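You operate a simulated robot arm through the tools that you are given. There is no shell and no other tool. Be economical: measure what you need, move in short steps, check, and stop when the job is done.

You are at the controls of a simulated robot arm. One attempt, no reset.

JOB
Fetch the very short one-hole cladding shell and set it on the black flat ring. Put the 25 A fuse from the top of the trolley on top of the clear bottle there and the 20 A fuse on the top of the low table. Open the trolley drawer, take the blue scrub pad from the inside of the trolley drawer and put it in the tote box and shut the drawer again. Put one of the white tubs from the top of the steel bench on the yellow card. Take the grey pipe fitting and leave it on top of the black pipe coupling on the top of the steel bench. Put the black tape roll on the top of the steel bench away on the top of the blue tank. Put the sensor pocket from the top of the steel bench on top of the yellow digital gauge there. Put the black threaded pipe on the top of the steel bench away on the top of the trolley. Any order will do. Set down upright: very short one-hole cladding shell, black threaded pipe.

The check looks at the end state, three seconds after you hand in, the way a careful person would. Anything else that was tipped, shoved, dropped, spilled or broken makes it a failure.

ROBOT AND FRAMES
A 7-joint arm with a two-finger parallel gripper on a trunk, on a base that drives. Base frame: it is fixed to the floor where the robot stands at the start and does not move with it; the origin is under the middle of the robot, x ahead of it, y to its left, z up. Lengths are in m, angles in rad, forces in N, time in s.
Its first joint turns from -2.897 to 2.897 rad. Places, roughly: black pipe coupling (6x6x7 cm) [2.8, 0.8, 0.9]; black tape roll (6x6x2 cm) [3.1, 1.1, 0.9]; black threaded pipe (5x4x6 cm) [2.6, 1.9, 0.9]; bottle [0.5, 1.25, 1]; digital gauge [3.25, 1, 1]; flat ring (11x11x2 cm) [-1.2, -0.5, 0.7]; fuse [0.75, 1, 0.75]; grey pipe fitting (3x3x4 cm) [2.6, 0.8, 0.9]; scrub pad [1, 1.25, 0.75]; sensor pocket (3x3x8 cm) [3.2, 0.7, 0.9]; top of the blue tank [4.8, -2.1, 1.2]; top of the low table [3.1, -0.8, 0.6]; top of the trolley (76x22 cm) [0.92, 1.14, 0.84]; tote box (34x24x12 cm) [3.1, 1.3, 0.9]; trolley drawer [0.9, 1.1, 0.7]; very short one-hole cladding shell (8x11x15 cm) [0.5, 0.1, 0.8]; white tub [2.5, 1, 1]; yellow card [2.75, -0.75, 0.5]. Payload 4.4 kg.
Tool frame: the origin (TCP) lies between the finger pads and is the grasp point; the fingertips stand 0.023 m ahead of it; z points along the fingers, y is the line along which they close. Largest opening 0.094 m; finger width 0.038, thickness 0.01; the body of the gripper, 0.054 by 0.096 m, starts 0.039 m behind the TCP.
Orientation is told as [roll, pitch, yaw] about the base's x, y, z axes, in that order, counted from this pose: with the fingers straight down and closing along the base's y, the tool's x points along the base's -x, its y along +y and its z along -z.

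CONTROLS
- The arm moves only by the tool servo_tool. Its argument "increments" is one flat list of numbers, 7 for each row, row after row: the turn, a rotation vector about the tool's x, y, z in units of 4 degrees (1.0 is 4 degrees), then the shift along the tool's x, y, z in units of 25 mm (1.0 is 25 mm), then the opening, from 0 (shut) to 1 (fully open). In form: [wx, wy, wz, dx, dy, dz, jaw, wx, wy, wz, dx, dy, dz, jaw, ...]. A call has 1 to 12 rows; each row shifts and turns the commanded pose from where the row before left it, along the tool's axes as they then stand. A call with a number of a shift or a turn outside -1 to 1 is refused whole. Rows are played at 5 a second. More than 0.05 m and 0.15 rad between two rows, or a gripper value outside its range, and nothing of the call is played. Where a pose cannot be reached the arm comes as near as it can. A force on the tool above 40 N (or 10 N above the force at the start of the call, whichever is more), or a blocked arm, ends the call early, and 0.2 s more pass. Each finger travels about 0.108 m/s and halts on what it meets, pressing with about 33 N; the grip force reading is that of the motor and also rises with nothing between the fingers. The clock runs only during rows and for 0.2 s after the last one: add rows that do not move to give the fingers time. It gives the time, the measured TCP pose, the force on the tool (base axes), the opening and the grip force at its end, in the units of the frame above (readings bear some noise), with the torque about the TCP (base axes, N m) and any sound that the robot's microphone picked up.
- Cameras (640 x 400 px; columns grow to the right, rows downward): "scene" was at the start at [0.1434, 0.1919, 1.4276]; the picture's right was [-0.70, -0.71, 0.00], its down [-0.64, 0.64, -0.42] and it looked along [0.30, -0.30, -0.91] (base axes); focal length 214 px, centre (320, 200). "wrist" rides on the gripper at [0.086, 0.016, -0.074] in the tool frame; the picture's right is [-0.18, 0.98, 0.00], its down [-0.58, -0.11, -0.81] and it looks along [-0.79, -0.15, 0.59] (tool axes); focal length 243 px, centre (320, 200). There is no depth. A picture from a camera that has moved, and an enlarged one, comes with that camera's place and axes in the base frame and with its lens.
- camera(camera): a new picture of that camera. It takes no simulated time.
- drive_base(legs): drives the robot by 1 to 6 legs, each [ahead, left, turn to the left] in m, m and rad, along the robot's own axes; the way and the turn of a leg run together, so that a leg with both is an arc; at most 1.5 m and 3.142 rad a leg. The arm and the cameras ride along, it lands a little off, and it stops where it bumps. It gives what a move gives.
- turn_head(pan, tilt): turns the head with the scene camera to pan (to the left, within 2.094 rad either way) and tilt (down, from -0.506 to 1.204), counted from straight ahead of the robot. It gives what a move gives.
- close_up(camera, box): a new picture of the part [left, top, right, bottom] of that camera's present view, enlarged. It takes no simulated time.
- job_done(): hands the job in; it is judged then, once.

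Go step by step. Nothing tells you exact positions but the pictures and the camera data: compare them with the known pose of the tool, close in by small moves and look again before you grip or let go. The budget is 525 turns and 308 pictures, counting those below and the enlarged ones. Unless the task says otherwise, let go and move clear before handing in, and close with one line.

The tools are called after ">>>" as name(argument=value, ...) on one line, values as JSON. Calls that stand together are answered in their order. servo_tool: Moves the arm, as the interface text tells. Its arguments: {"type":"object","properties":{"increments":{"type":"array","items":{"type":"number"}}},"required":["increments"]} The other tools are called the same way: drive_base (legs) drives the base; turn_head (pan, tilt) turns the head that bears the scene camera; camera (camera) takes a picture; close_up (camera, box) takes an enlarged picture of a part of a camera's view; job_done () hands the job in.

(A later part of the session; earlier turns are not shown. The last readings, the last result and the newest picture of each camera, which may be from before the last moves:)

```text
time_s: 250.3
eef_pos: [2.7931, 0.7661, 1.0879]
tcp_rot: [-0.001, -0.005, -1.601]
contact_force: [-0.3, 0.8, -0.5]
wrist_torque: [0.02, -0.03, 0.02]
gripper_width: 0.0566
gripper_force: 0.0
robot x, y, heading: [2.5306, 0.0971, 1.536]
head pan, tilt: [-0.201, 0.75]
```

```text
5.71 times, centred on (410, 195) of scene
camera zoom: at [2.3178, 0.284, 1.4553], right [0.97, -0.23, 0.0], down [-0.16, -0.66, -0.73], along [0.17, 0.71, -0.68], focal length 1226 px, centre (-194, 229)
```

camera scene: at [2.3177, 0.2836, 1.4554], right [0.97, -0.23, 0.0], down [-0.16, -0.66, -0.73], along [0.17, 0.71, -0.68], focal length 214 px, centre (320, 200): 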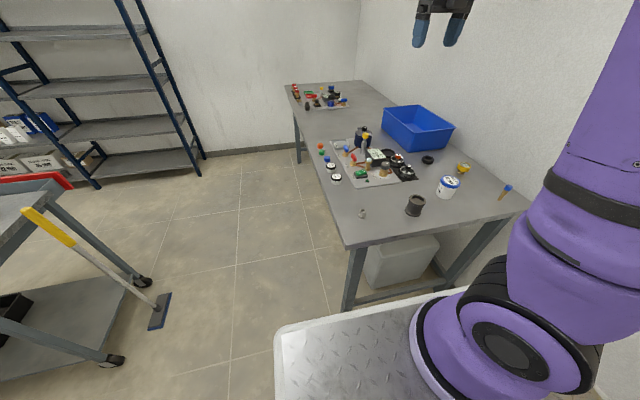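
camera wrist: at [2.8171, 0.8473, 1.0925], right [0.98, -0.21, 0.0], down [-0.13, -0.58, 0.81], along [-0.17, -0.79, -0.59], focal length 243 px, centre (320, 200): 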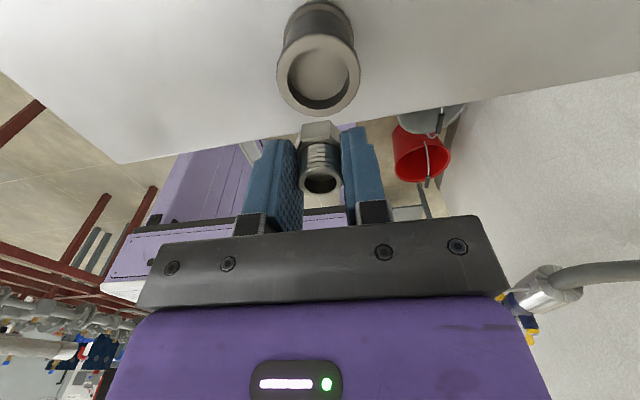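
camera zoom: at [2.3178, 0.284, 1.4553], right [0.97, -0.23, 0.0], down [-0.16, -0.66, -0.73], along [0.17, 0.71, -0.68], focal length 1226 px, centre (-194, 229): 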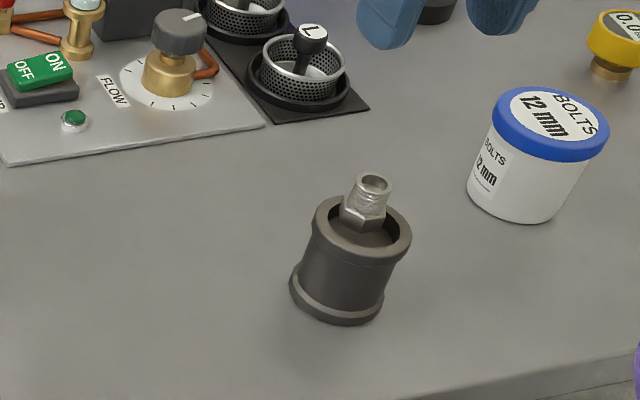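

Fitting sits in the coupling. Next the sensor pocket and yellow gauge: take a better look.

>>> turn_head(pan=-0.6, tilt=0.7)

>>> camera(camera="scene")

```text
time_s: 251.2
eef_pos: [2.7932, 0.7655, 1.0883]
tcp_rot: [-0.001, -0.002, -1.603]
contact_force: [0.7, 0.1, 0.6]
wrist_torque: [-0.01, -0.01, -0.04]
gripper_width: 0.0564
gripper_force: 0.0
robot x, y, heading: [2.5312, 0.0975, 1.536]
head pan, tilt: [-0.6, 0.7]
```

```text
178 pictures are left
camera scene: at [2.3488, 0.2715, 1.4596], right [0.81, -0.59, 0.0], down [-0.38, -0.52, -0.76], along [0.45, 0.62, -0.64], focal length 214 px, centre (320, 200)
```

scene: 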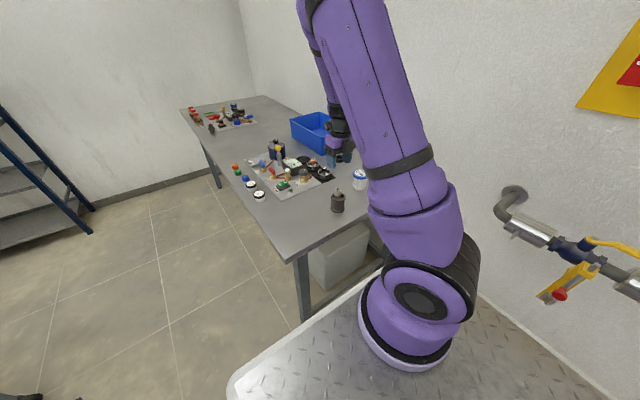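

>>> servo_tool(increments=[0, 0, 0, 0.5, 0.5, -1, 1, 0, 0, 0, 0.5, 0.5, -1, 1, 0, 0, 0, 1, 1, -1, 1, 0, 0, 0, 1, 1, -1, 1, 0, 0, 0, 1, 1, -1, 1, 0, 0, 0, 1, 1, -1, 1, 0, 0, 0, 1, 1, -1, 1, 0, 0, 0, 1, 1, -1, 1, 0, 0, 0, 1, 1, 0, 1, 0, 0, 0, 1, 1, 0, 1, 0, 0, 0, 1, 1, 0, 1, 0, 0, 0, 1, 1, 0, 1])

>>> camera(camera="wrist")

>>> turn_head(pan=-0.2, tilt=0.75)

>>> camera(camera="scene")

```text
time_s: 253.8
eef_pos: [3.0648, 1.0135, 1.282]
tcp_rot: [-0.005, -0.007, -1.605]
contact_force: [1.6, 1.0, -2.2]
wrist_torque: [-0.03, 0.16, 0.01]
gripper_width: 0.0944
gripper_force: 0.1
out of reach, approached as far as the arm can: row 12
robot x, y, heading: [2.5282, 0.0961, 1.542]
head pan, tilt: [-0.6, 0.7]
```

```text
177 pictures are left
camera wrist: at [3.0839, 1.1002, 1.3554], right [0.98, -0.22, 0.0], down [-0.13, -0.57, 0.81], along [-0.18, -0.79, -0.59], focal length 243 px, centre (320, 200)
```

wrist: 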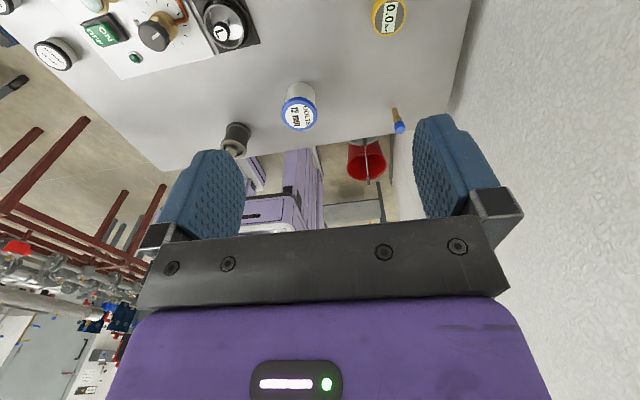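

```text
time_s: 254.6
eef_pos: [3.0613, 1.0142, 1.2858]
tcp_rot: [-0.001, -0.001, -1.601]
contact_force: [0.0, 0.0, -0.2]
wrist_torque: [0.0, 0.0, 0.0]
gripper_width: 0.0942
gripper_force: 0.1
robot x, y, heading: [2.5336, 0.0977, 1.537]
head pan, tilt: [-0.201, 0.75]
```

```text
176 pictures are left
camera scene: at [2.3179, 0.2836, 1.4553], right [0.97, -0.23, 0.0], down [-0.16, -0.66, -0.73], along [0.17, 0.71, -0.68], focal length 214 px, centre (320, 200)
```

scene: 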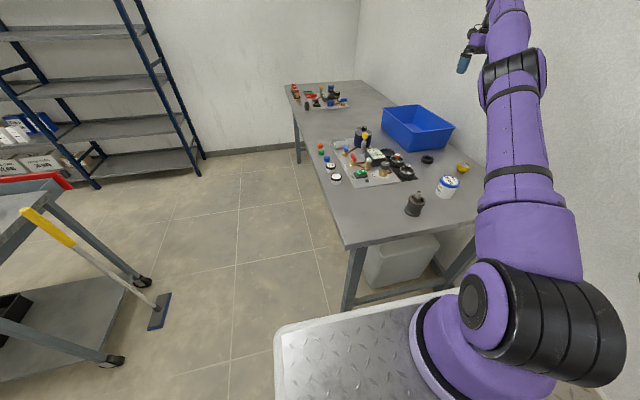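

>>> close_up(camera="wrist", box=[270, 0, 470, 150])

```text
2.67 times, centred on (370, 75) of wrist
camera zoom: at [3.0801, 1.1006, 1.3593], right [0.98, -0.22, 0.0], down [-0.13, -0.58, 0.81], along [-0.17, -0.79, -0.59], focal length 647 px, centre (187, 533)
```

zoom: 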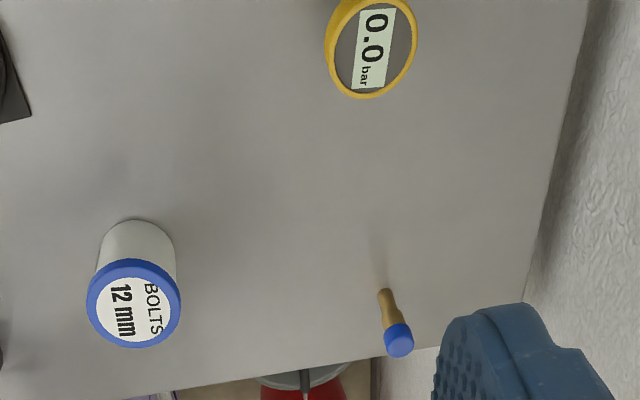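

Gauge face ≈(3.16, 0.94, 0.893); pocket stands at ≈(3.178, 0.739), top ≈0.93. Moving over the pocket.

>>> servo_tool(increments=[0, 0, 0, -0.987, 0.455, 0.62, 1, 0, 0, 0, -0.987, 0.455, 0.62, 1, 0, 0, 0, -0.987, 0.455, 0.62, 1, 0, 0, 0, -0.987, 0.455, 0.62, 1, 0, 0, 0, -0.987, 0.455, 0.62, 1, 0, 0, 0, -0.987, 0.455, 0.62, 1, 0, 0, 0, -0.987, 0.455, 0.62, 1, 0, 0, 0, -0.987, 0.455, 0.62, 1, 0, 0, 0, -0.987, 0.455, 0.62, 1, 0, 0, 0, -0.987, 0.455, 0.62, 1, 0, 0, 0, -0.987, 0.455, 0.62, 1])

>>> camera(camera="wrist")

```text
time_s: 257.0
eef_pos: [3.1764, 0.7381, 1.1162]
tcp_rot: [0.0, -0.004, -1.601]
contact_force: [-0.4, 0.6, -0.3]
wrist_torque: [-0.02, -0.03, -0.03]
gripper_width: 0.0939
gripper_force: 0.1
robot x, y, heading: [2.5293, 0.0938, 1.537]
head pan, tilt: [-0.201, 0.75]
```

```text
174 pictures are left
camera wrist: at [3.1963, 0.8247, 1.1893], right [0.98, -0.21, 0.0], down [-0.13, -0.58, 0.81], along [-0.17, -0.79, -0.59], focal length 243 px, centre (320, 200)
```

wrist: 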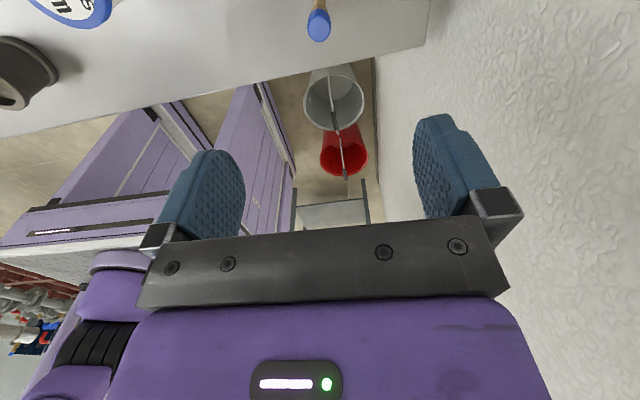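

>>> servo_tool(increments=[0, 0, 0, 0.1, 0.05, 1, 1, 0, 0, 0, 0, 0, 1, 1, 0, 0, 0, 0, 0, 1, 1, 0, 0, 0, 0, 0, 1, 1, 0, 0, 0, 0, 0, 1, 1])

>>> close_up(camera="wrist", box=[220, 0, 420, 200])

```text
time_s: 258.2
eef_pos: [3.1805, 0.741, 0.9909]
tcp_rot: [0.002, -0.003, -1.602]
contact_force: [-1.2, -0.6, 0.5]
wrist_torque: [0.02, -0.01, 0.01]
gripper_width: 0.094
gripper_force: 0.1
robot x, y, heading: [2.53, 0.0982, 1.54]
head pan, tilt: [-0.201, 0.75]
```

```text
2.00 times, centred on (320, 100) of wrist
camera zoom: at [3.1992, 0.8268, 1.0659], right [0.98, -0.22, 0.0], down [-0.13, -0.58, 0.81], along [-0.17, -0.79, -0.59], focal length 485 px, centre (320, 400)
```

zoom: 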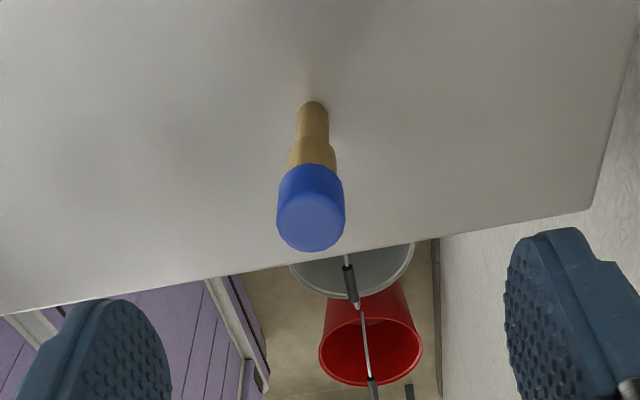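

>>> servo_tool(increments=[0, 0, 0, -0.03, -0.14, 1, 1, 0, 0, 0, 0, 0, 1, 1, 0, 0, 0, 0, 0, 1, 1, 0, 0, 0, 0, 0, 0, 0, 0, 0, 0, 0, 0, 0, 0, 0, 0, 0, 0, 0, 0, 0, 0, 0, 0, 0, 0, 0, 0])

>>> close_up(camera="wrist", box=[220, 50, 420, 250])

```text
time_s: 259.8
eef_pos: [3.1767, 0.7398, 0.9164]
tcp_rot: [-0.001, 0.0, -1.602]
contact_force: [0.5, -0.5, 0.3]
wrist_torque: [-0.02, -0.01, 0.04]
gripper_width: 0.0207
gripper_force: 33.0
robot x, y, heading: [2.5279, 0.0953, 1.535]
head pan, tilt: [-0.201, 0.75]
```

```text
2.00 times, centred on (320, 150) of wrist
camera zoom: at [3.1962, 0.8263, 0.9911], right [0.98, -0.22, 0.0], down [-0.13, -0.58, 0.81], along [-0.17, -0.79, -0.59], focal length 485 px, centre (320, 300)
```

zoom: 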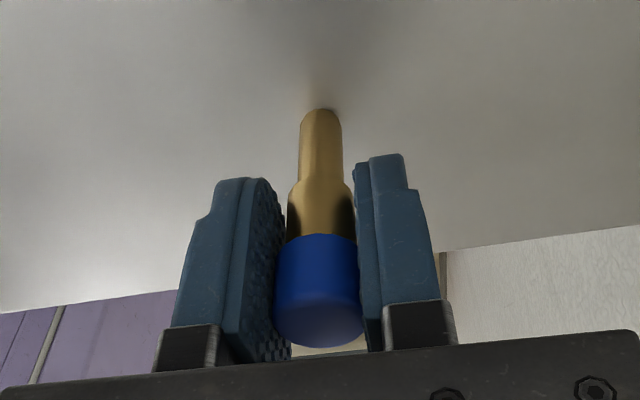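

>>> servo_tool(increments=[0, 0, 0, 0, 0, -0.5, 0, 0, 0, 0, 0, 0, -1, 0, 0, 0, 0, 0, 0, -1, 0, 0, 0, 0, 0, 0, -1, 0, 0, 0, 0, 1, -0.1, -1, 0, 0, 0, 0, 1, -0.12, -1, 0, 0, 0, 0, 1, -0.12, 0, 0, 0, 0, 0, 1, -0.12, 0, 0, 0, 0, 0, 1, -0.12, 0, 0, 0, 0, 0, 1, -0.12, 0, 0, 0, 0, 0, 1, -0.12, 0, 0, 0, 0, 0, 0, 0, 0, 0])

>>> camera(camera="wrist")

>>> close_up(camera="scene", box=[390, 110, 510, 210])

```text
time_s: 262.4
eef_pos: [3.1616, 0.9145, 1.054]
tcp_rot: [-0.001, -0.004, -1.603]
contact_force: [-0.8, -0.3, -1.4]
wrist_torque: [0.03, -0.01, 0.0]
gripper_width: 0.0206
gripper_force: 33.2
robot x, y, heading: [2.5275, 0.0984, 1.537]
head pan, tilt: [-0.201, 0.75]
```

```text
171 pictures are left
camera wrist: at [3.1802, 1.0009, 1.1293], right [0.98, -0.22, 0.0], down [-0.13, -0.58, 0.81], along [-0.17, -0.79, -0.59], focal length 243 px, centre (320, 200)
```

wrist: 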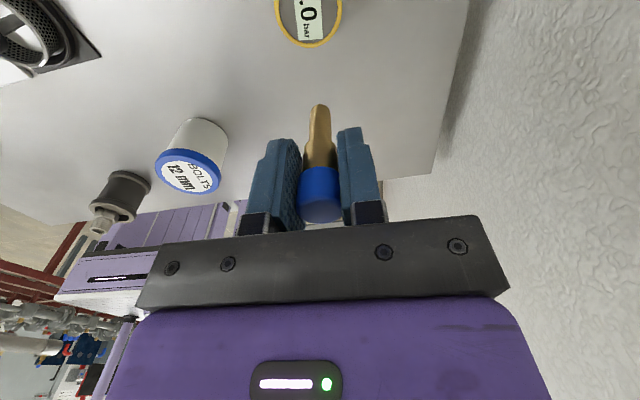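

```text
4.00 times, centred on (450, 160) of scene
camera zoom: at [2.3178, 0.2836, 1.4553], right [0.97, -0.23, 0.0], down [-0.16, -0.66, -0.73], along [0.17, 0.71, -0.68], focal length 858 px, centre (-200, 360)
```

zoom: 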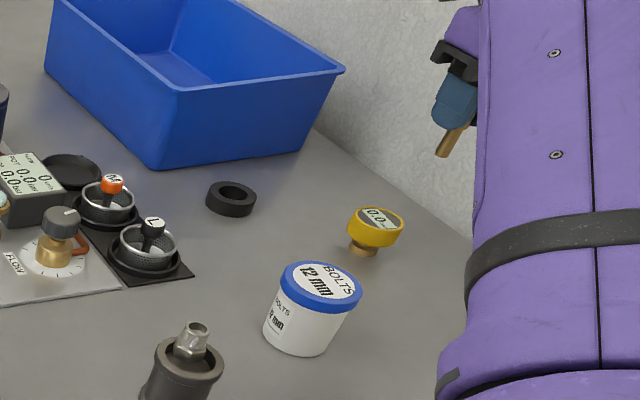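

>>> servo_tool(increments=[0, 0, 0, 1, -0.03, 0, 0, 0, 0, 0, 0, 0, 0, 0])

>>> close_up(camera="wrist", box=[240, 0, 400, 130])

```text
time_s: 263.0
eef_pos: [3.1621, 0.9394, 1.0551]
tcp_rot: [-0.001, -0.002, -1.603]
contact_force: [-0.6, 0.1, -0.1]
wrist_torque: [0.01, 0.0, 0.02]
gripper_width: 0.0205
gripper_force: 32.9
robot x, y, heading: [2.5303, 0.095, 1.538]
head pan, tilt: [-0.201, 0.75]
```

```text
3.08 times, centred on (320, 65) of wrist
camera zoom: at [3.1813, 1.0267, 1.1293], right [0.98, -0.22, 0.0], down [-0.13, -0.58, 0.81], along [-0.17, -0.79, -0.59], focal length 746 px, centre (320, 615)
```

zoom: 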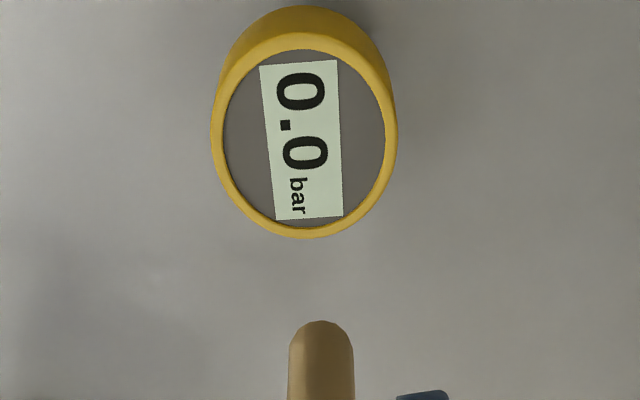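

Pocket bottom and gauge face are measured in the same view; I shift 5 mm and lower.

>>> servo_tool(increments=[0, 0, 0, 0, -0.19, 1, 0, 0, 0, 0, 0, 0, 1, 0, 0, 0, 0, 0, 0, 1, 0, 0, 0, 0, 0, 0, 0.3, 0, 0, 0, 0, 0, 0, 0, 0])

>>> camera(camera="wrist")

>>> close_up(camera="scene", box=[420, 130, 500, 190])

```text
time_s: 264.2
eef_pos: [3.1565, 0.9389, 0.9701]
tcp_rot: [0.0, -0.002, -1.603]
contact_force: [-0.5, 0.8, -1.0]
wrist_torque: [0.0, 0.02, 0.03]
gripper_width: 0.0203
gripper_force: 33.2
robot x, y, heading: [2.5314, 0.0923, 1.539]
head pan, tilt: [-0.201, 0.75]
```

```text
168 pictures are left
camera wrist: at [3.1752, 1.0263, 1.0442], right [0.98, -0.21, 0.0], down [-0.13, -0.58, 0.81], along [-0.17, -0.79, -0.59], focal length 243 px, centre (320, 200)
```

wrist: 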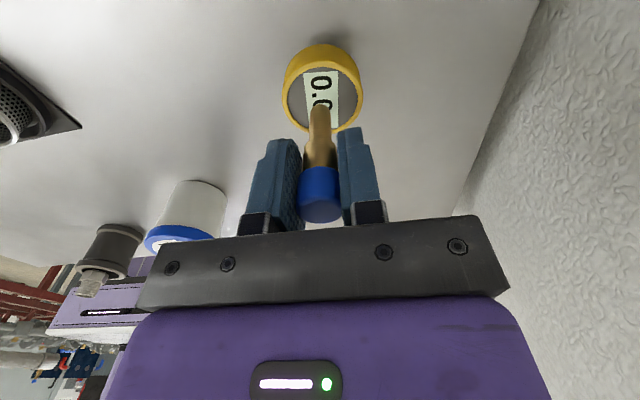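

```text
6.67 times, centred on (460, 160) of scene
camera zoom: at [2.3178, 0.2836, 1.4553], right [0.97, -0.23, 0.0], down [-0.16, -0.66, -0.73], along [0.17, 0.71, -0.68], focal length 1430 px, centre (-613, 467)
```

zoom: 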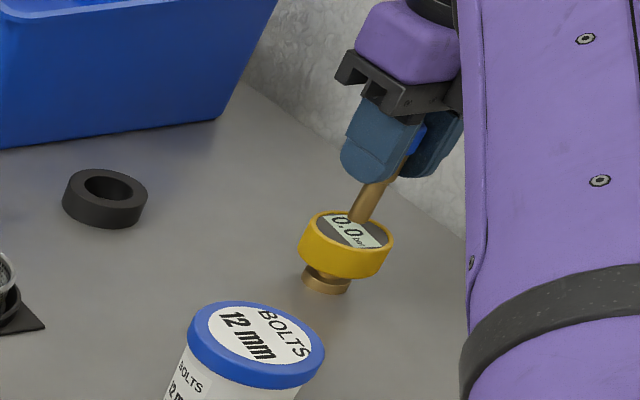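

>>> servo_tool(increments=[0, 0, 0, 0, 0, 0.15, 0, 0, 0, 0, 0, 0, 0.1, 0, 0, 0, 0, 0, 0, 0, 0])

>>> close_up(camera="wrist", box=[260, 20, 380, 140])

>>> close_up(camera="scene", box=[440, 145, 490, 180])

```text
time_s: 265.0
eef_pos: [3.1568, 0.9396, 0.9637]
tcp_rot: [-0.001, -0.002, -1.603]
contact_force: [-0.8, 0.1, -1.5]
wrist_torque: [0.0, 0.01, 0.04]
gripper_width: 0.0204
gripper_force: 33.2
robot x, y, heading: [2.5277, 0.0989, 1.538]
head pan, tilt: [-0.201, 0.75]
```

```text
3.33 times, centred on (320, 80) of wrist
camera zoom: at [3.176, 1.0264, 1.0388], right [0.98, -0.21, 0.0], down [-0.13, -0.58, 0.81], along [-0.17, -0.79, -0.59], focal length 809 px, centre (320, 600)
```

zoom: 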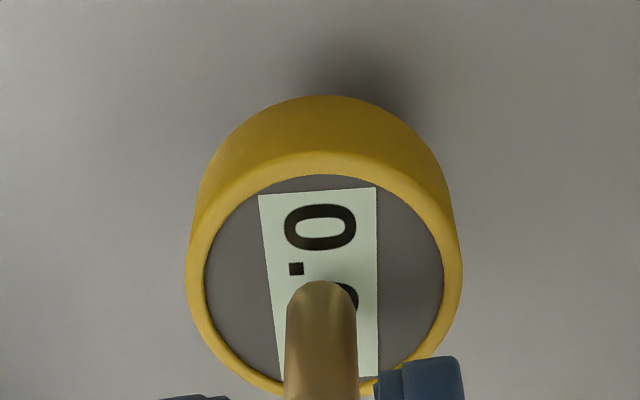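

```text
11.43 times, centred on (465, 162) of scene
camera zoom: at [2.3178, 0.2837, 1.4553], right [0.97, -0.23, 0.0], down [-0.16, -0.66, -0.73], along [0.17, 0.71, -0.68], focal length 2451 px, centre (-1337, 629)
```

zoom: 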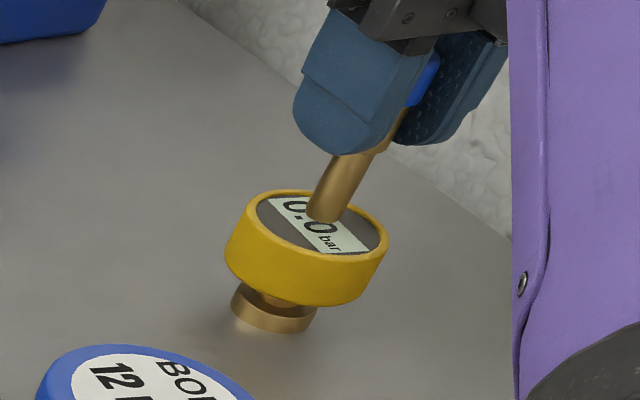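

>>> servo_tool(increments=[0, 0, 0, 0, 0, 0.1, 0, 0, 0, 0, 0, 0, 0.1, 0, 0, 0, 0, 0, 0, 0, 0])

```text
time_s: 265.8
eef_pos: [3.1566, 0.9409, 0.9608]
tcp_rot: [0.002, -0.001, -1.601]
contact_force: [-0.5, 0.0, 1.6]
wrist_torque: [0.0, -0.03, 0.0]
gripper_width: 0.0205
gripper_force: 32.8
robot x, y, heading: [2.5311, 0.0974, 1.54]
head pan, tilt: [-0.201, 0.75]
```

>>> servo_tool(increments=[0, 0, 0, 0, 0, 0.06, 0, 0, 0, 0, 0, 0, 0, 0])

>>> close_up(camera="scene", box=[440, 145, 490, 180])

```text
time_s: 266.4
eef_pos: [3.1571, 0.9404, 0.9604]
tcp_rot: [0.002, -0.001, -1.602]
contact_force: [-2.5, -0.6, 16.1]
wrist_torque: [-0.08, 0.14, -0.02]
gripper_width: 0.0205
gripper_force: 32.6
robot x, y, heading: [2.5291, 0.0962, 1.54]
head pan, tilt: [-0.201, 0.75]
```

```text
11.43 times, centred on (465, 162) of scene
camera zoom: at [2.3172, 0.2829, 1.4553], right [0.97, -0.23, 0.0], down [-0.16, -0.66, -0.73], along [0.17, 0.71, -0.68], focal length 2451 px, centre (-1337, 629)
```

zoom: 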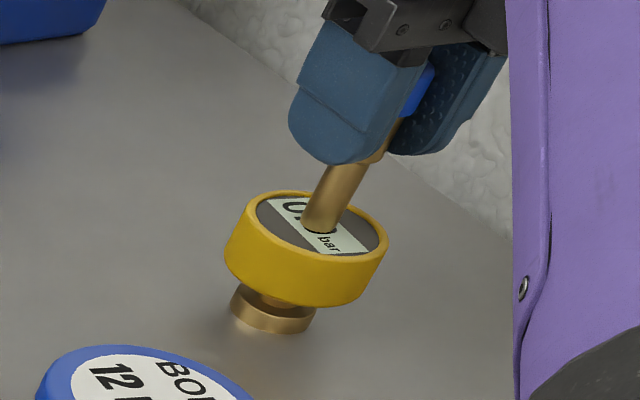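

>>> servo_tool(increments=[0, 0, 0, 0, 0, -0.06, 0, 0, 0, 0, 0, 0, 0, 0, 0, 0, 0, 0, 0, 0, 0.24, 0, 0, 0, 0, 0, 0, 0.3, 0, 0, 0, 0, 0, 0, 0.4, 0, 0, 0, 0, 0, 0, 0.6, 0, 0, 0, 0, 0, 0, 0.6])

>>> close_up(camera="wrist", box=[220, 20, 420, 250])

```text
time_s: 268.0
eef_pos: [3.155, 0.9398, 0.9604]
tcp_rot: [-0.001, -0.002, -1.604]
contact_force: [-0.3, 0.6, -0.4]
wrist_torque: [0.0, -0.01, -0.02]
gripper_width: 0.0564
gripper_force: 0.1
robot x, y, heading: [2.5319, 0.0963, 1.537]
head pan, tilt: [-0.201, 0.75]
```

```text
1.74 times, centred on (320, 135) of wrist
camera zoom: at [3.1759, 1.0263, 1.0342], right [0.98, -0.21, 0.0], down [-0.13, -0.58, 0.81], along [-0.17, -0.79, -0.59], focal length 422 px, centre (320, 313)
```

zoom: 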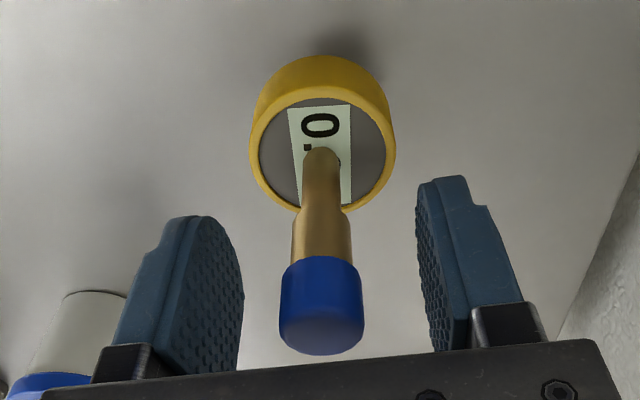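

The pocket stands on the gauge. Rising straight up.

>>> servo_tool(increments=[0, 0, 0, 0, 0, -0.3, 0.7, 0, 0, 0, 0, 0, -0.6, 0.7, 0, 0, 0, 0, 0, -0.8, 0.7, 0, 0, 0, 0, 0, -1, 0.7, 0, 0, 0, 0, 0, -1, 0.7, 0, 0, 0, 0, 0, -1, 0.7, 0, 0, 0, 0, 0, -1, 0.7])

>>> close_up(camera="scene", box=[400, 120, 500, 200])

```text
time_s: 269.6
eef_pos: [3.1566, 0.9397, 1.1016]
tcp_rot: [0.002, -0.002, -1.603]
contact_force: [0.3, 0.5, -0.9]
wrist_torque: [-0.02, 0.0, 0.01]
gripper_width: 0.0657
gripper_force: 0.1
robot x, y, heading: [2.5288, 0.0979, 1.536]
head pan, tilt: [-0.201, 0.75]
```

```text
5.00 times, centred on (450, 160) of scene
camera zoom: at [2.318, 0.2839, 1.4553], right [0.97, -0.23, 0.0], down [-0.16, -0.66, -0.73], along [0.17, 0.71, -0.68], focal length 1072 px, centre (-330, 400)
```

zoom: 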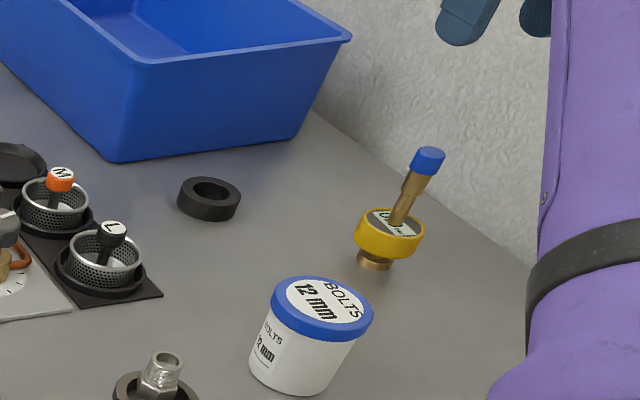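

Next the tape at ≈(3.057, 1.057). The camera bracket would hit the tote with the present yaw, so I turn the hand first while rising.

>>> servo_tool(increments=[0, 0, 0, 0, 0, -1, 1, 0, 0, 0, 0, 0, -1, 1, 0, 0, -1, 0, 0, -1, 1, 0, 0, -1, 0, 0, -1, 1, 0, 0, -1, 0, 0, 0, 1, 0, 0, -1, 0, 0, 0, 1, 0, 0, -1, 0, 0, 0, 1, 0, 0, -1, 0, 0, 0, 1, 0, 0, -1, 0, 0, 0, 1, 0, 0, -1, 0, 0, 0, 1, 0, 0, -1, 0, 0, 0, 1, 0, 0, -1, 0, 0, 0, 1])

>>> servo_tool(increments=[0, 0, -1, 0, 0, 0, 1, 0, 0, -1, 0, 0, 0, 1, 0, 0, -1, 0, 0, 0, 1, 0, 0, -1, 0, 0, 0, 1, 0, 0, -1, 0, 0, 0, 1, 0, 0, -1, 0, 0, 0, 1, 0, 0, -1, 0, 0, 0, 1, 0, 0, -1, 0, 0, 0, 1, 0, 0, -1, 0, 0, 0, 1, 0, 0, -1, 0, 0, 0, 1, 0, 0, -1, 0, 0, 0, 1, 0, 0, -1, 0, 0, 0, 1])

>>> camera(camera="wrist")

```text
time_s: 272.2
eef_pos: [3.1567, 0.9411, 1.2023]
tcp_rot: [-0.001, -0.002, -0.903]
contact_force: [0.1, 0.5, 0.5]
wrist_torque: [0.02, 0.02, 0.0]
gripper_width: 0.0942
gripper_force: 0.0
robot x, y, heading: [2.5293, 0.0949, 1.538]
head pan, tilt: [-0.201, 0.75]
```

```text
time_s: 274.8
eef_pos: [3.1566, 0.9404, 1.2029]
tcp_rot: [-0.002, 0.001, -0.064]
contact_force: [-0.3, -0.7, 0.1]
wrist_torque: [0.02, 0.01, -0.01]
gripper_width: 0.094
gripper_force: 0.1
robot x, y, heading: [2.5289, 0.0964, 1.537]
head pan, tilt: [-0.201, 0.75]
```

```text
161 pictures are left
camera wrist: at [3.0718, 0.9627, 1.2768], right [0.25, 0.97, 0.0], down [0.57, -0.14, 0.81], along [0.78, -0.2, -0.59], focal length 243 px, centre (320, 200)
```

wrist: 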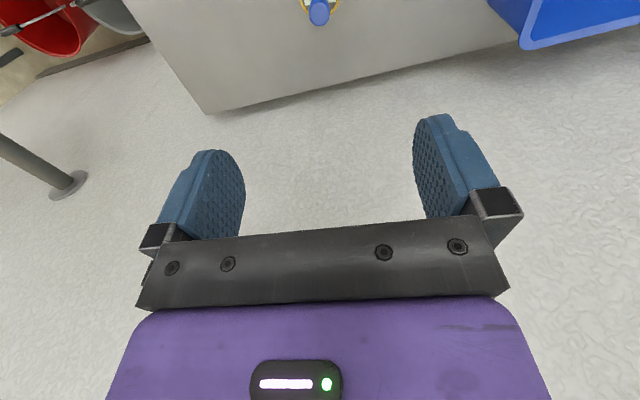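

>>> servo_tool(increments=[0, 0, -1, 0, 0, 0, 1, 0, 0, -1, 0, 0, 0, 1, 0, 0, -1, 0, 0, 0, 1, 0, 0, -0.8, 0, 0, 0, 1, 0, 0, 0, 0.86, 1, 0, 1, 0, 0, 0, 0.86, 1, 0, 1, 0, 0, 0, 0.86, 1, 0, 1, 0, 0, 0, 0.86, 1, 0, 1, 0, 0, 0, 0.86, 1, 0, 1])

>>> close_up(camera="wrist", box=[200, 0, 440, 150])

```text
time_s: 276.8
eef_pos: [3.0293, 1.0429, 1.2024]
tcp_rot: [-0.002, 0.0, 0.198]
contact_force: [0.4, -1.2, -0.9]
wrist_torque: [0.03, 0.03, 0.05]
gripper_width: 0.0938
gripper_force: 0.0
robot x, y, heading: [2.5293, 0.0949, 1.538]
head pan, tilt: [-0.201, 0.75]
```

```text
2.67 times, centred on (320, 75) of wrist
camera zoom: at [2.9404, 1.042, 1.2774], right [-0.01, 1.0, 0.0], down [0.59, 0.01, 0.81], along [0.81, 0.01, -0.59], focal length 647 px, centre (320, 533)
```

zoom: 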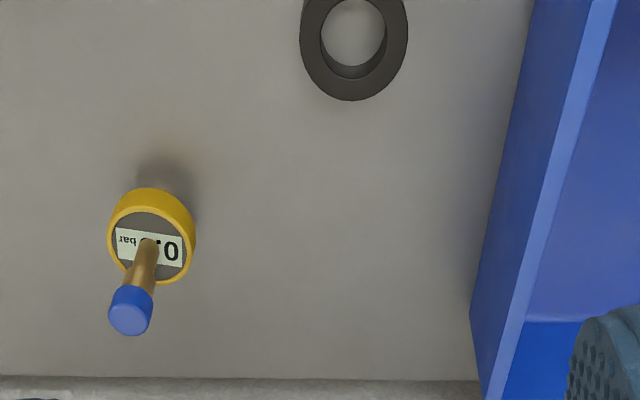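

Tape confirmed at (3.057, 1.060). Descending on it.

>>> servo_tool(increments=[0, 0, 0, -0.6, 0.2, 0.5, 1, 0, 0, 0, -0.6, 0.2, 0.5, 1, 0, 0, 0, 0, 0, 1, 1, 0, 0, 0, 0, 0, 1, 1, 0, 0, 0, 0, 0, 1, 1, 0, 0, 0, 0, 0, 1, 1, 0, 0, 0, 0, 0, 1, 1, 0, 0, 0, 0, 0, 1, 1, 0, 0, 0, 0, 0, 1, 1, 0, 0, 0, 0, 0, 1, 1, 0, 0, 0, 0, 0, 1, 1])

>>> camera(camera="wrist")

>>> close_up(camera="scene", box=[380, 110, 500, 200])

```text
time_s: 279.2
eef_pos: [3.0544, 1.0579, 0.954]
tcp_rot: [-0.004, 0.0, 0.199]
contact_force: [0.5, -0.6, 0.9]
wrist_torque: [0.02, -0.03, -0.03]
gripper_width: 0.0941
gripper_force: 0.1
robot x, y, heading: [2.5277, 0.0936, 1.537]
head pan, tilt: [-0.201, 0.75]
```

```text
159 pictures are left
camera wrist: at [2.9667, 1.0564, 1.0277], right [-0.01, 1.0, 0.0], down [0.59, 0.01, 0.81], along [0.81, 0.01, -0.59], focal length 243 px, centre (320, 200)
```

wrist: 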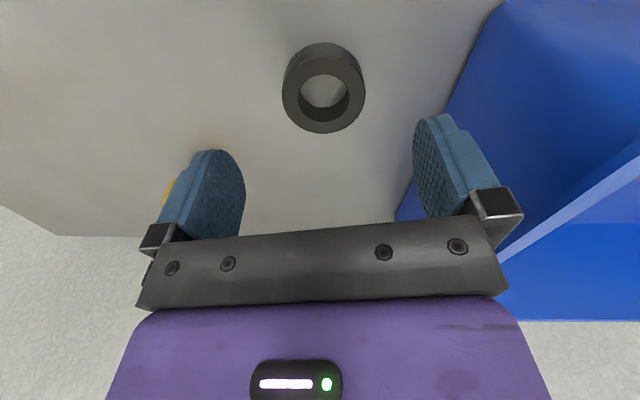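

```text
4.44 times, centred on (440, 155) of scene
camera zoom: at [2.3177, 0.2834, 1.4553], right [0.97, -0.23, 0.0], down [-0.16, -0.66, -0.73], along [0.17, 0.71, -0.68], focal length 953 px, centre (-213, 400)
```

zoom: 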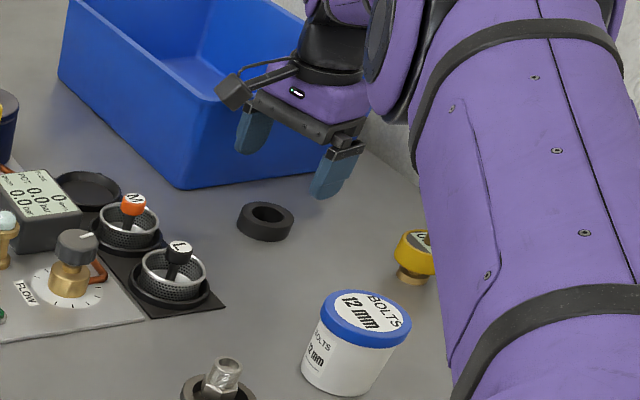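

>>> servo_tool(increments=[0, 0, 0, 0, 0.05, 1, 1, 0, 0, 0, 0, 0, 1, 1, 0, 0, 0, 0, 0, 1, 1, 0, 0, 0, 0, 0, 0, 0.3, 0, 0, 0, 0, 0, 0, 0, 0, 0, 0, 0, 0, 0, 0, 0, 0, 0, 0, 0, 0, 0])

>>> camera(camera="wrist")

```text
time_s: 280.3
eef_pos: [3.0575, 1.057, 0.8828]
tcp_rot: [0.001, -0.005, 0.199]
contact_force: [1.8, 1.0, 10.0]
wrist_torque: [-0.33, 0.06, 0.09]
gripper_width: 0.0548
gripper_force: 33.1
robot x, y, heading: [2.5305, 0.099, 1.536]
head pan, tilt: [-0.201, 0.75]
stopped in row 5: the force on the tool passed its limit at 47 N (the readings are from after the stop); the commanded pose is now the measured one
```

```text
157 pictures are left
camera wrist: at [2.9688, 1.0564, 0.9567], right [-0.01, 1.0, 0.0], down [0.59, 0.01, 0.81], along [0.81, 0.01, -0.59], focal length 243 px, centre (320, 200)
```

wrist: 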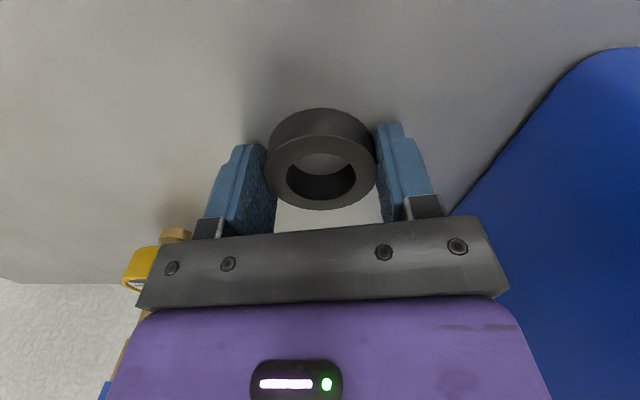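

Gripped; lifting carefully and checking the neighbours.

>>> servo_tool(increments=[0, 0, 0, 0, 0, -0.5, 0, 0, 0, 0, 0, 0, -1, 0, 0, 0, 0, 0, 0, -1, 0, 0, 0, 0, 0, 0, -1, 0, 0, 0, 0, 0, 0, -1, 0, 0, 0, 0, 0, 0, -1, 0, 0, 0, 0, 0, 0, -1, 0, 0, 0, 0, 0, 0, -1, 0, 0, 0, 0, 0, 0, -1, 0, 0, 0, 0, 0, 0, -1, 0, 0, 0, 0, 0, 0, -1, 0, 0, 0, 0, 0, 0, -1, 0])

>>> camera(camera="wrist")

>>> camera(camera="scene")

```text
time_s: 282.9
eef_pos: [3.0573, 1.0572, 1.1684]
tcp_rot: [-0.002, -0.003, 0.198]
contact_force: [-0.2, 0.0, -0.6]
wrist_torque: [-0.01, -0.01, 0.0]
gripper_width: 0.0545
gripper_force: 32.8
robot x, y, heading: [2.5296, 0.0943, 1.534]
head pan, tilt: [-0.201, 0.75]
```

```text
156 pictures are left
camera wrist: at [2.9688, 1.0561, 1.2426], right [-0.01, 1.0, 0.0], down [0.59, 0.01, 0.81], along [0.81, 0.01, -0.59], focal length 243 px, centre (320, 200)
```

wrist: 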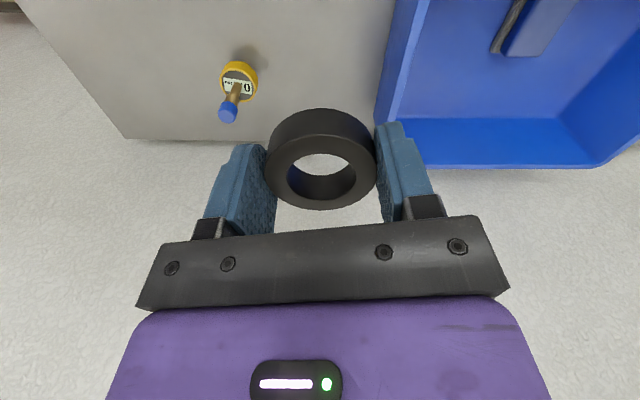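

```text
155 pictures are left
camera scene: at [2.3178, 0.2836, 1.4553], right [0.97, -0.23, 0.0], down [-0.16, -0.66, -0.73], along [0.17, 0.71, -0.68], focal length 214 px, centre (320, 200)
```

scene: 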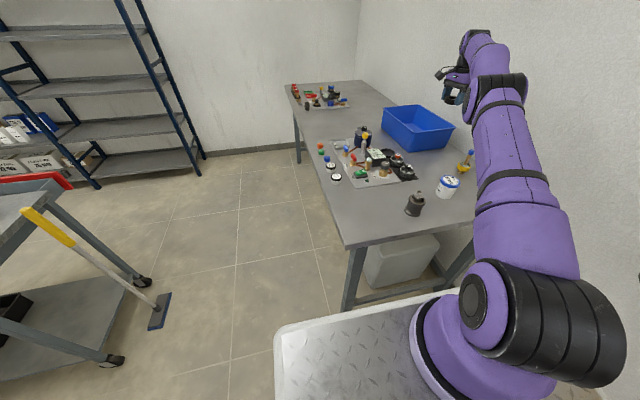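

Tape held, everything else in order. I retract the arm and turn toward the blue tank.

>>> servo_tool(increments=[0, 0, 0, 1, -0.7, -1, 0, 0, 0, 0, 1, -0.7, -1, 0, 0, 0, 0, 1, -0.7, -1, 0, 0, 0, 0, 1, -0.7, -1, 0, 0, 0, 0, 1, -0.7, -1, 0, 0, 0, 0, 1, -0.7, -1, 0, 0, 0, 0, 1, -0.7, -0.5, 0, 0, 0, 0, 1, -0.7, 0, 0, 0, 0, 0, 1, -0.7, 0, 0, 0, 0, 0, 1, -0.7, 0, 0, 0, 0, 0, 1, -0.7, 0, 0, 0, 0, 0, 1, -0.7, 0, 0])

>>> drive_base(legs=[[-0.2, 0.35, 0], [0, 0, -2.3]])

>>> turn_head(pan=0.1, tilt=0.3)

>>> camera(camera="scene")

```text
time_s: 285.5
eef_pos: [2.8025, 0.7923, 1.3294]
tcp_rot: [-0.002, -0.006, 0.197]
contact_force: [0.7, 0.5, -1.8]
wrist_torque: [-0.04, 0.03, 0.02]
gripper_width: 0.0546
gripper_force: 33.8
robot x, y, heading: [2.5341, 0.0961, 1.534]
head pan, tilt: [-0.201, 0.75]
```

```text
time_s: 293.5
eef_pos: [2.498, -0.767, 1.3297]
tcp_rot: [-0.002, -0.005, -2.123]
contact_force: [0.3, -0.3, -0.9]
wrist_torque: [-0.01, 0.02, 0.02]
gripper_width: 0.0548
gripper_force: 33.1
robot x, y, heading: [2.1718, -0.0919, -0.781]
head pan, tilt: [-0.201, 0.75]
```

```text
time_s: 294.4
eef_pos: [2.4975, -0.7669, 1.3285]
tcp_rot: [-0.003, -0.005, -2.124]
contact_force: [-1.1, 0.5, -0.1]
wrist_torque: [-0.01, 0.02, 0.01]
gripper_width: 0.0546
gripper_force: 33.2
robot x, y, heading: [2.1708, -0.0908, -0.782]
head pan, tilt: [0.099, 0.3]
```

```text
154 pictures are left
camera scene: at [2.4828, -0.0571, 1.4956], right [-0.63, -0.77, 0.0], down [-0.23, 0.19, -0.95], along [0.74, -0.6, -0.3], focal length 214 px, centre (320, 200)
```

scene: 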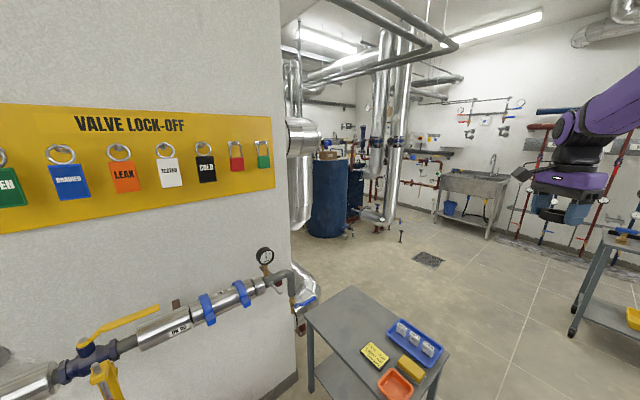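

The tank is beyond the low table. I drive around the low table's west and south side toward it.

>>> drive_base(legs=[[0, 0, 0.782], [0, -1.45, 0], [1.4, -0.3, 0]])

>>> turn_head(pan=0.0, tilt=0.3)

>>> camera(camera="scene")

```text
time_s: 310.3
eef_pos: [4.2603, -2.0855, 1.3297]
tcp_rot: [-0.003, -0.005, -1.336]
contact_force: [0.0, -0.1, -0.7]
wrist_torque: [-0.04, -0.01, 0.0]
gripper_width: 0.0542
gripper_force: 33.0
robot x, y, heading: [3.5525, -1.8388, 0.004]
head pan, tilt: [0.099, 0.3]
```

```text
time_s: 311.0
eef_pos: [4.26, -2.084, 1.3281]
tcp_rot: [-0.002, -0.005, -1.337]
contact_force: [0.5, -0.2, -1.4]
wrist_torque: [-0.02, -0.01, -0.04]
gripper_width: 0.0546
gripper_force: 33.0
robot x, y, heading: [3.5533, -1.8398, 0.005]
head pan, tilt: [0.0, 0.3]
```

```text
153 pictures are left
camera scene: at [3.7468, -1.603, 1.4957], right [0.0, -1.0, 0.0], down [-0.3, 0.0, -0.96], along [0.96, 0.0, -0.3], focal length 214 px, centre (320, 200)
```

scene: 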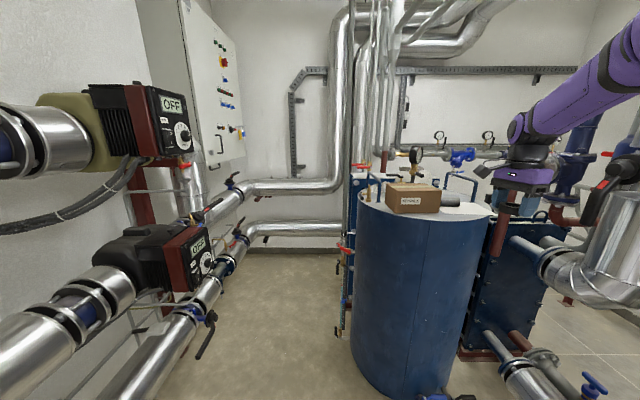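

>>> close_up(camera="scene", box=[330, 130, 530, 255])

>>> camera(camera="wrist")

```text
3.20 times, centred on (430, 192) of scene
camera zoom: at [3.7468, -1.603, 1.4957], right [0.0, -1.0, 0.0], down [-0.3, 0.0, -0.96], along [0.96, 0.0, -0.3], focal length 686 px, centre (-32, 224)
```

zoom: 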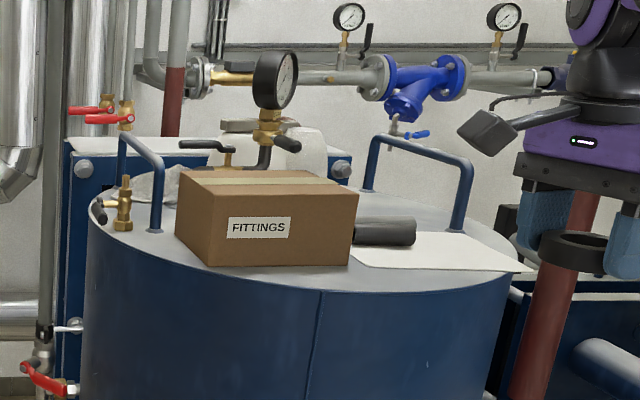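

```text
151 pictures are left
camera wrist: at [4.2556, -1.9959, 1.4028], right [1.0, 0.05, 0.0], down [0.03, -0.59, 0.81], along [0.04, -0.81, -0.59], focal length 243 px, centre (320, 200)
```

wrist: 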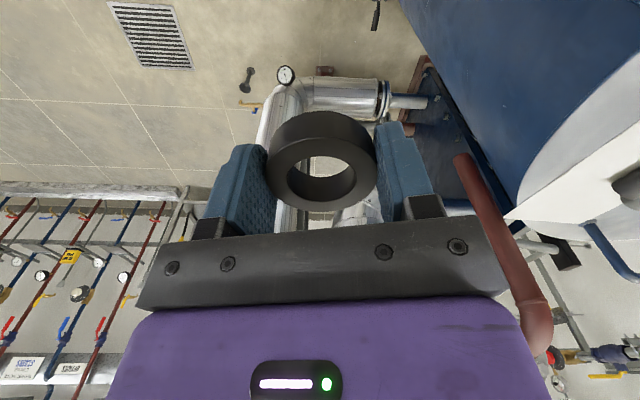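

The tank top (z≈1.17) holds a box, cylinder and sheet. I move closer and look from above for a clear spot.

>>> servo_tool(increments=[0, 0, 0, 0.5, -1, -1, 0, 0, 0, 0, 0.5, -1, -1, 0, 0, 0, 0, 0.5, -1, -1, 0, 0, 0, 0, 0.5, -1, -1, 0, 0, 0, 0, 0.5, -1, -1, 0, 0, 0, 0, 0.5, -1, -1, 0, 0, 0, 0, 0.5, -0.5, -1, 0, 0, 0, 0, 0.5, 0, -1, 0])

>>> drive_base(legs=[[0.27, 0, 0]])

>>> turn_head(pan=-0.3, tilt=0.45)

>>> camera(camera="scene")

```text
time_s: 312.8
eef_pos: [4.0777, -2.0233, 1.5283]
tcp_rot: [-0.002, -0.004, -1.335]
contact_force: [0.5, -0.3, -0.5]
wrist_torque: [-0.01, 0.0, 0.0]
gripper_width: 0.0548
gripper_force: 33.2
robot x, y, heading: [3.5539, -1.8377, 0.008]
head pan, tilt: [0.0, 0.3]
```

```text
time_s: 314.7
eef_pos: [4.3505, -2.028, 1.5284]
tcp_rot: [-0.002, -0.004, -1.345]
contact_force: [-0.2, 0.3, -0.5]
wrist_torque: [0.05, -0.03, 0.0]
gripper_width: 0.0546
gripper_force: 32.9
robot x, y, heading: [3.8279, -1.8411, -0.005]
head pan, tilt: [0.0, 0.3]
```

```text
time_s: 315.5
eef_pos: [4.3516, -2.0278, 1.5282]
tcp_rot: [-0.002, -0.005, -1.342]
contact_force: [-0.6, -0.4, -0.6]
wrist_torque: [0.01, -0.01, 0.01]
gripper_width: 0.0545
gripper_force: 33.1
robot x, y, heading: [3.8305, -1.84, -0.005]
head pan, tilt: [-0.3, 0.45]
```

```text
150 pictures are left
camera scene: at [4.0172, -1.6317, 1.4818], right [-0.3, -0.95, 0.0], down [-0.42, 0.13, -0.9], along [0.86, -0.27, -0.43], focal length 214 px, centre (320, 200)
```

scene: 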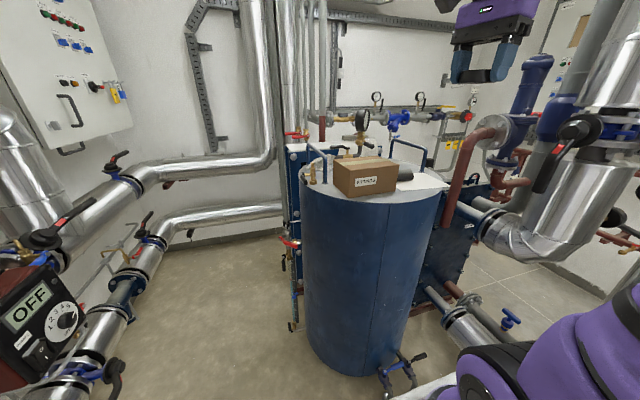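

>>> close_up(camera="scene", box=[290, 110, 460, 220])

```text
3.64 times, centred on (375, 165) of scene
camera zoom: at [4.0172, -1.6317, 1.4818], right [-0.3, -0.95, 0.0], down [-0.42, 0.13, -0.9], along [0.86, -0.27, -0.43], focal length 780 px, centre (120, 327)
```

zoom: 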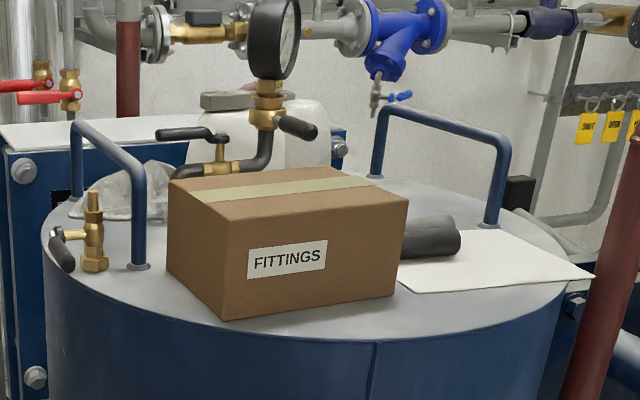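

There's a clear strip of metal between the carton and the front rim around (4.57, -2.07). I shift the base right and turn the hand so the fingers close along y with the camera toward me.

>>> drive_base(legs=[[0, -0.22, 0]])

>>> servo_tool(increments=[0, 0, -1, 0, 0, 0, 0, 0, 0, -1, 0, 0, 0, 0, 0, 0, -1, 0, 0, 0, 0, 0, 0, -1, 0, 0, 0, 0, 0, 0, -1, 0, 0, 0, 0, 0, 0, -1, 0, 0, 0, 0, 0, 0, -1, 0, 0, 0, 0, 0, 0, -1, 0, 0, 0, 0, 0, 0, -1, 0, 0, 0, 0, 0, 0, -1, 0, 0, 0, 0, 0, 0, -1, 0, 0, 0, 0, 0, 0, -1, 0, 0, 0, 0])

>>> servo_tool(increments=[0, 0, -1, 0, 0, 0, 0, 0, 0, -1, 0, 0, 0, 0, 0, 0, -1, 0, 0, 0, 0, 0, 0, -1, 0, 0, 0, 0, 0, 0, -1, 0, 0, 0, 0])

>>> camera(camera="wrist")

```text
time_s: 317.2
eef_pos: [4.3518, -2.2504, 1.5287]
tcp_rot: [-0.002, -0.006, -1.339]
contact_force: [-0.1, -0.1, -0.6]
wrist_torque: [-0.01, -0.01, 0.0]
gripper_width: 0.0543
gripper_force: 33.0
robot x, y, heading: [3.8277, -2.0628, 0.003]
head pan, tilt: [-0.3, 0.45]
```

```text
time_s: 319.8
eef_pos: [4.3515, -2.2493, 1.5278]
tcp_rot: [-0.003, -0.004, -0.501]
contact_force: [0.3, 0.2, 1.2]
wrist_torque: [0.01, 0.03, 0.03]
gripper_width: 0.0543
gripper_force: 32.7
robot x, y, heading: [3.8281, -2.061, -0.003]
head pan, tilt: [-0.3, 0.45]
```

```text
time_s: 321.0
eef_pos: [4.3502, -2.2505, 1.5275]
tcp_rot: [-0.004, -0.001, -0.153]
contact_force: [-0.1, 0.5, -0.9]
wrist_torque: [0.03, 0.01, 0.01]
gripper_width: 0.0545
gripper_force: 33.3
robot x, y, heading: [3.8284, -2.0637, -0.0]
head pan, tilt: [-0.3, 0.45]
```

```text
148 pictures are left
camera wrist: at [4.2679, -2.2204, 1.6014], right [0.33, 0.94, 0.0], down [0.56, -0.19, 0.81], along [0.76, -0.27, -0.59], focal length 243 px, centre (320, 200)
```

wrist: 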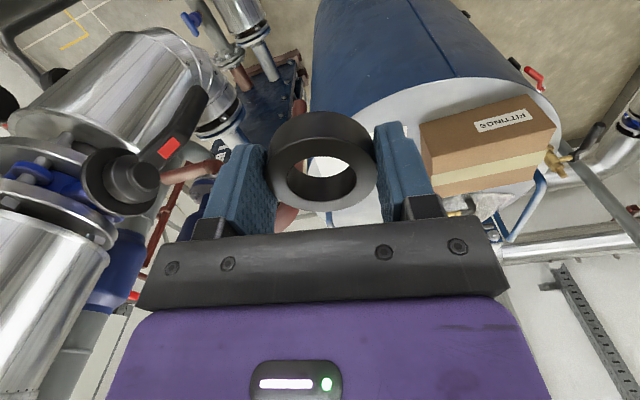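

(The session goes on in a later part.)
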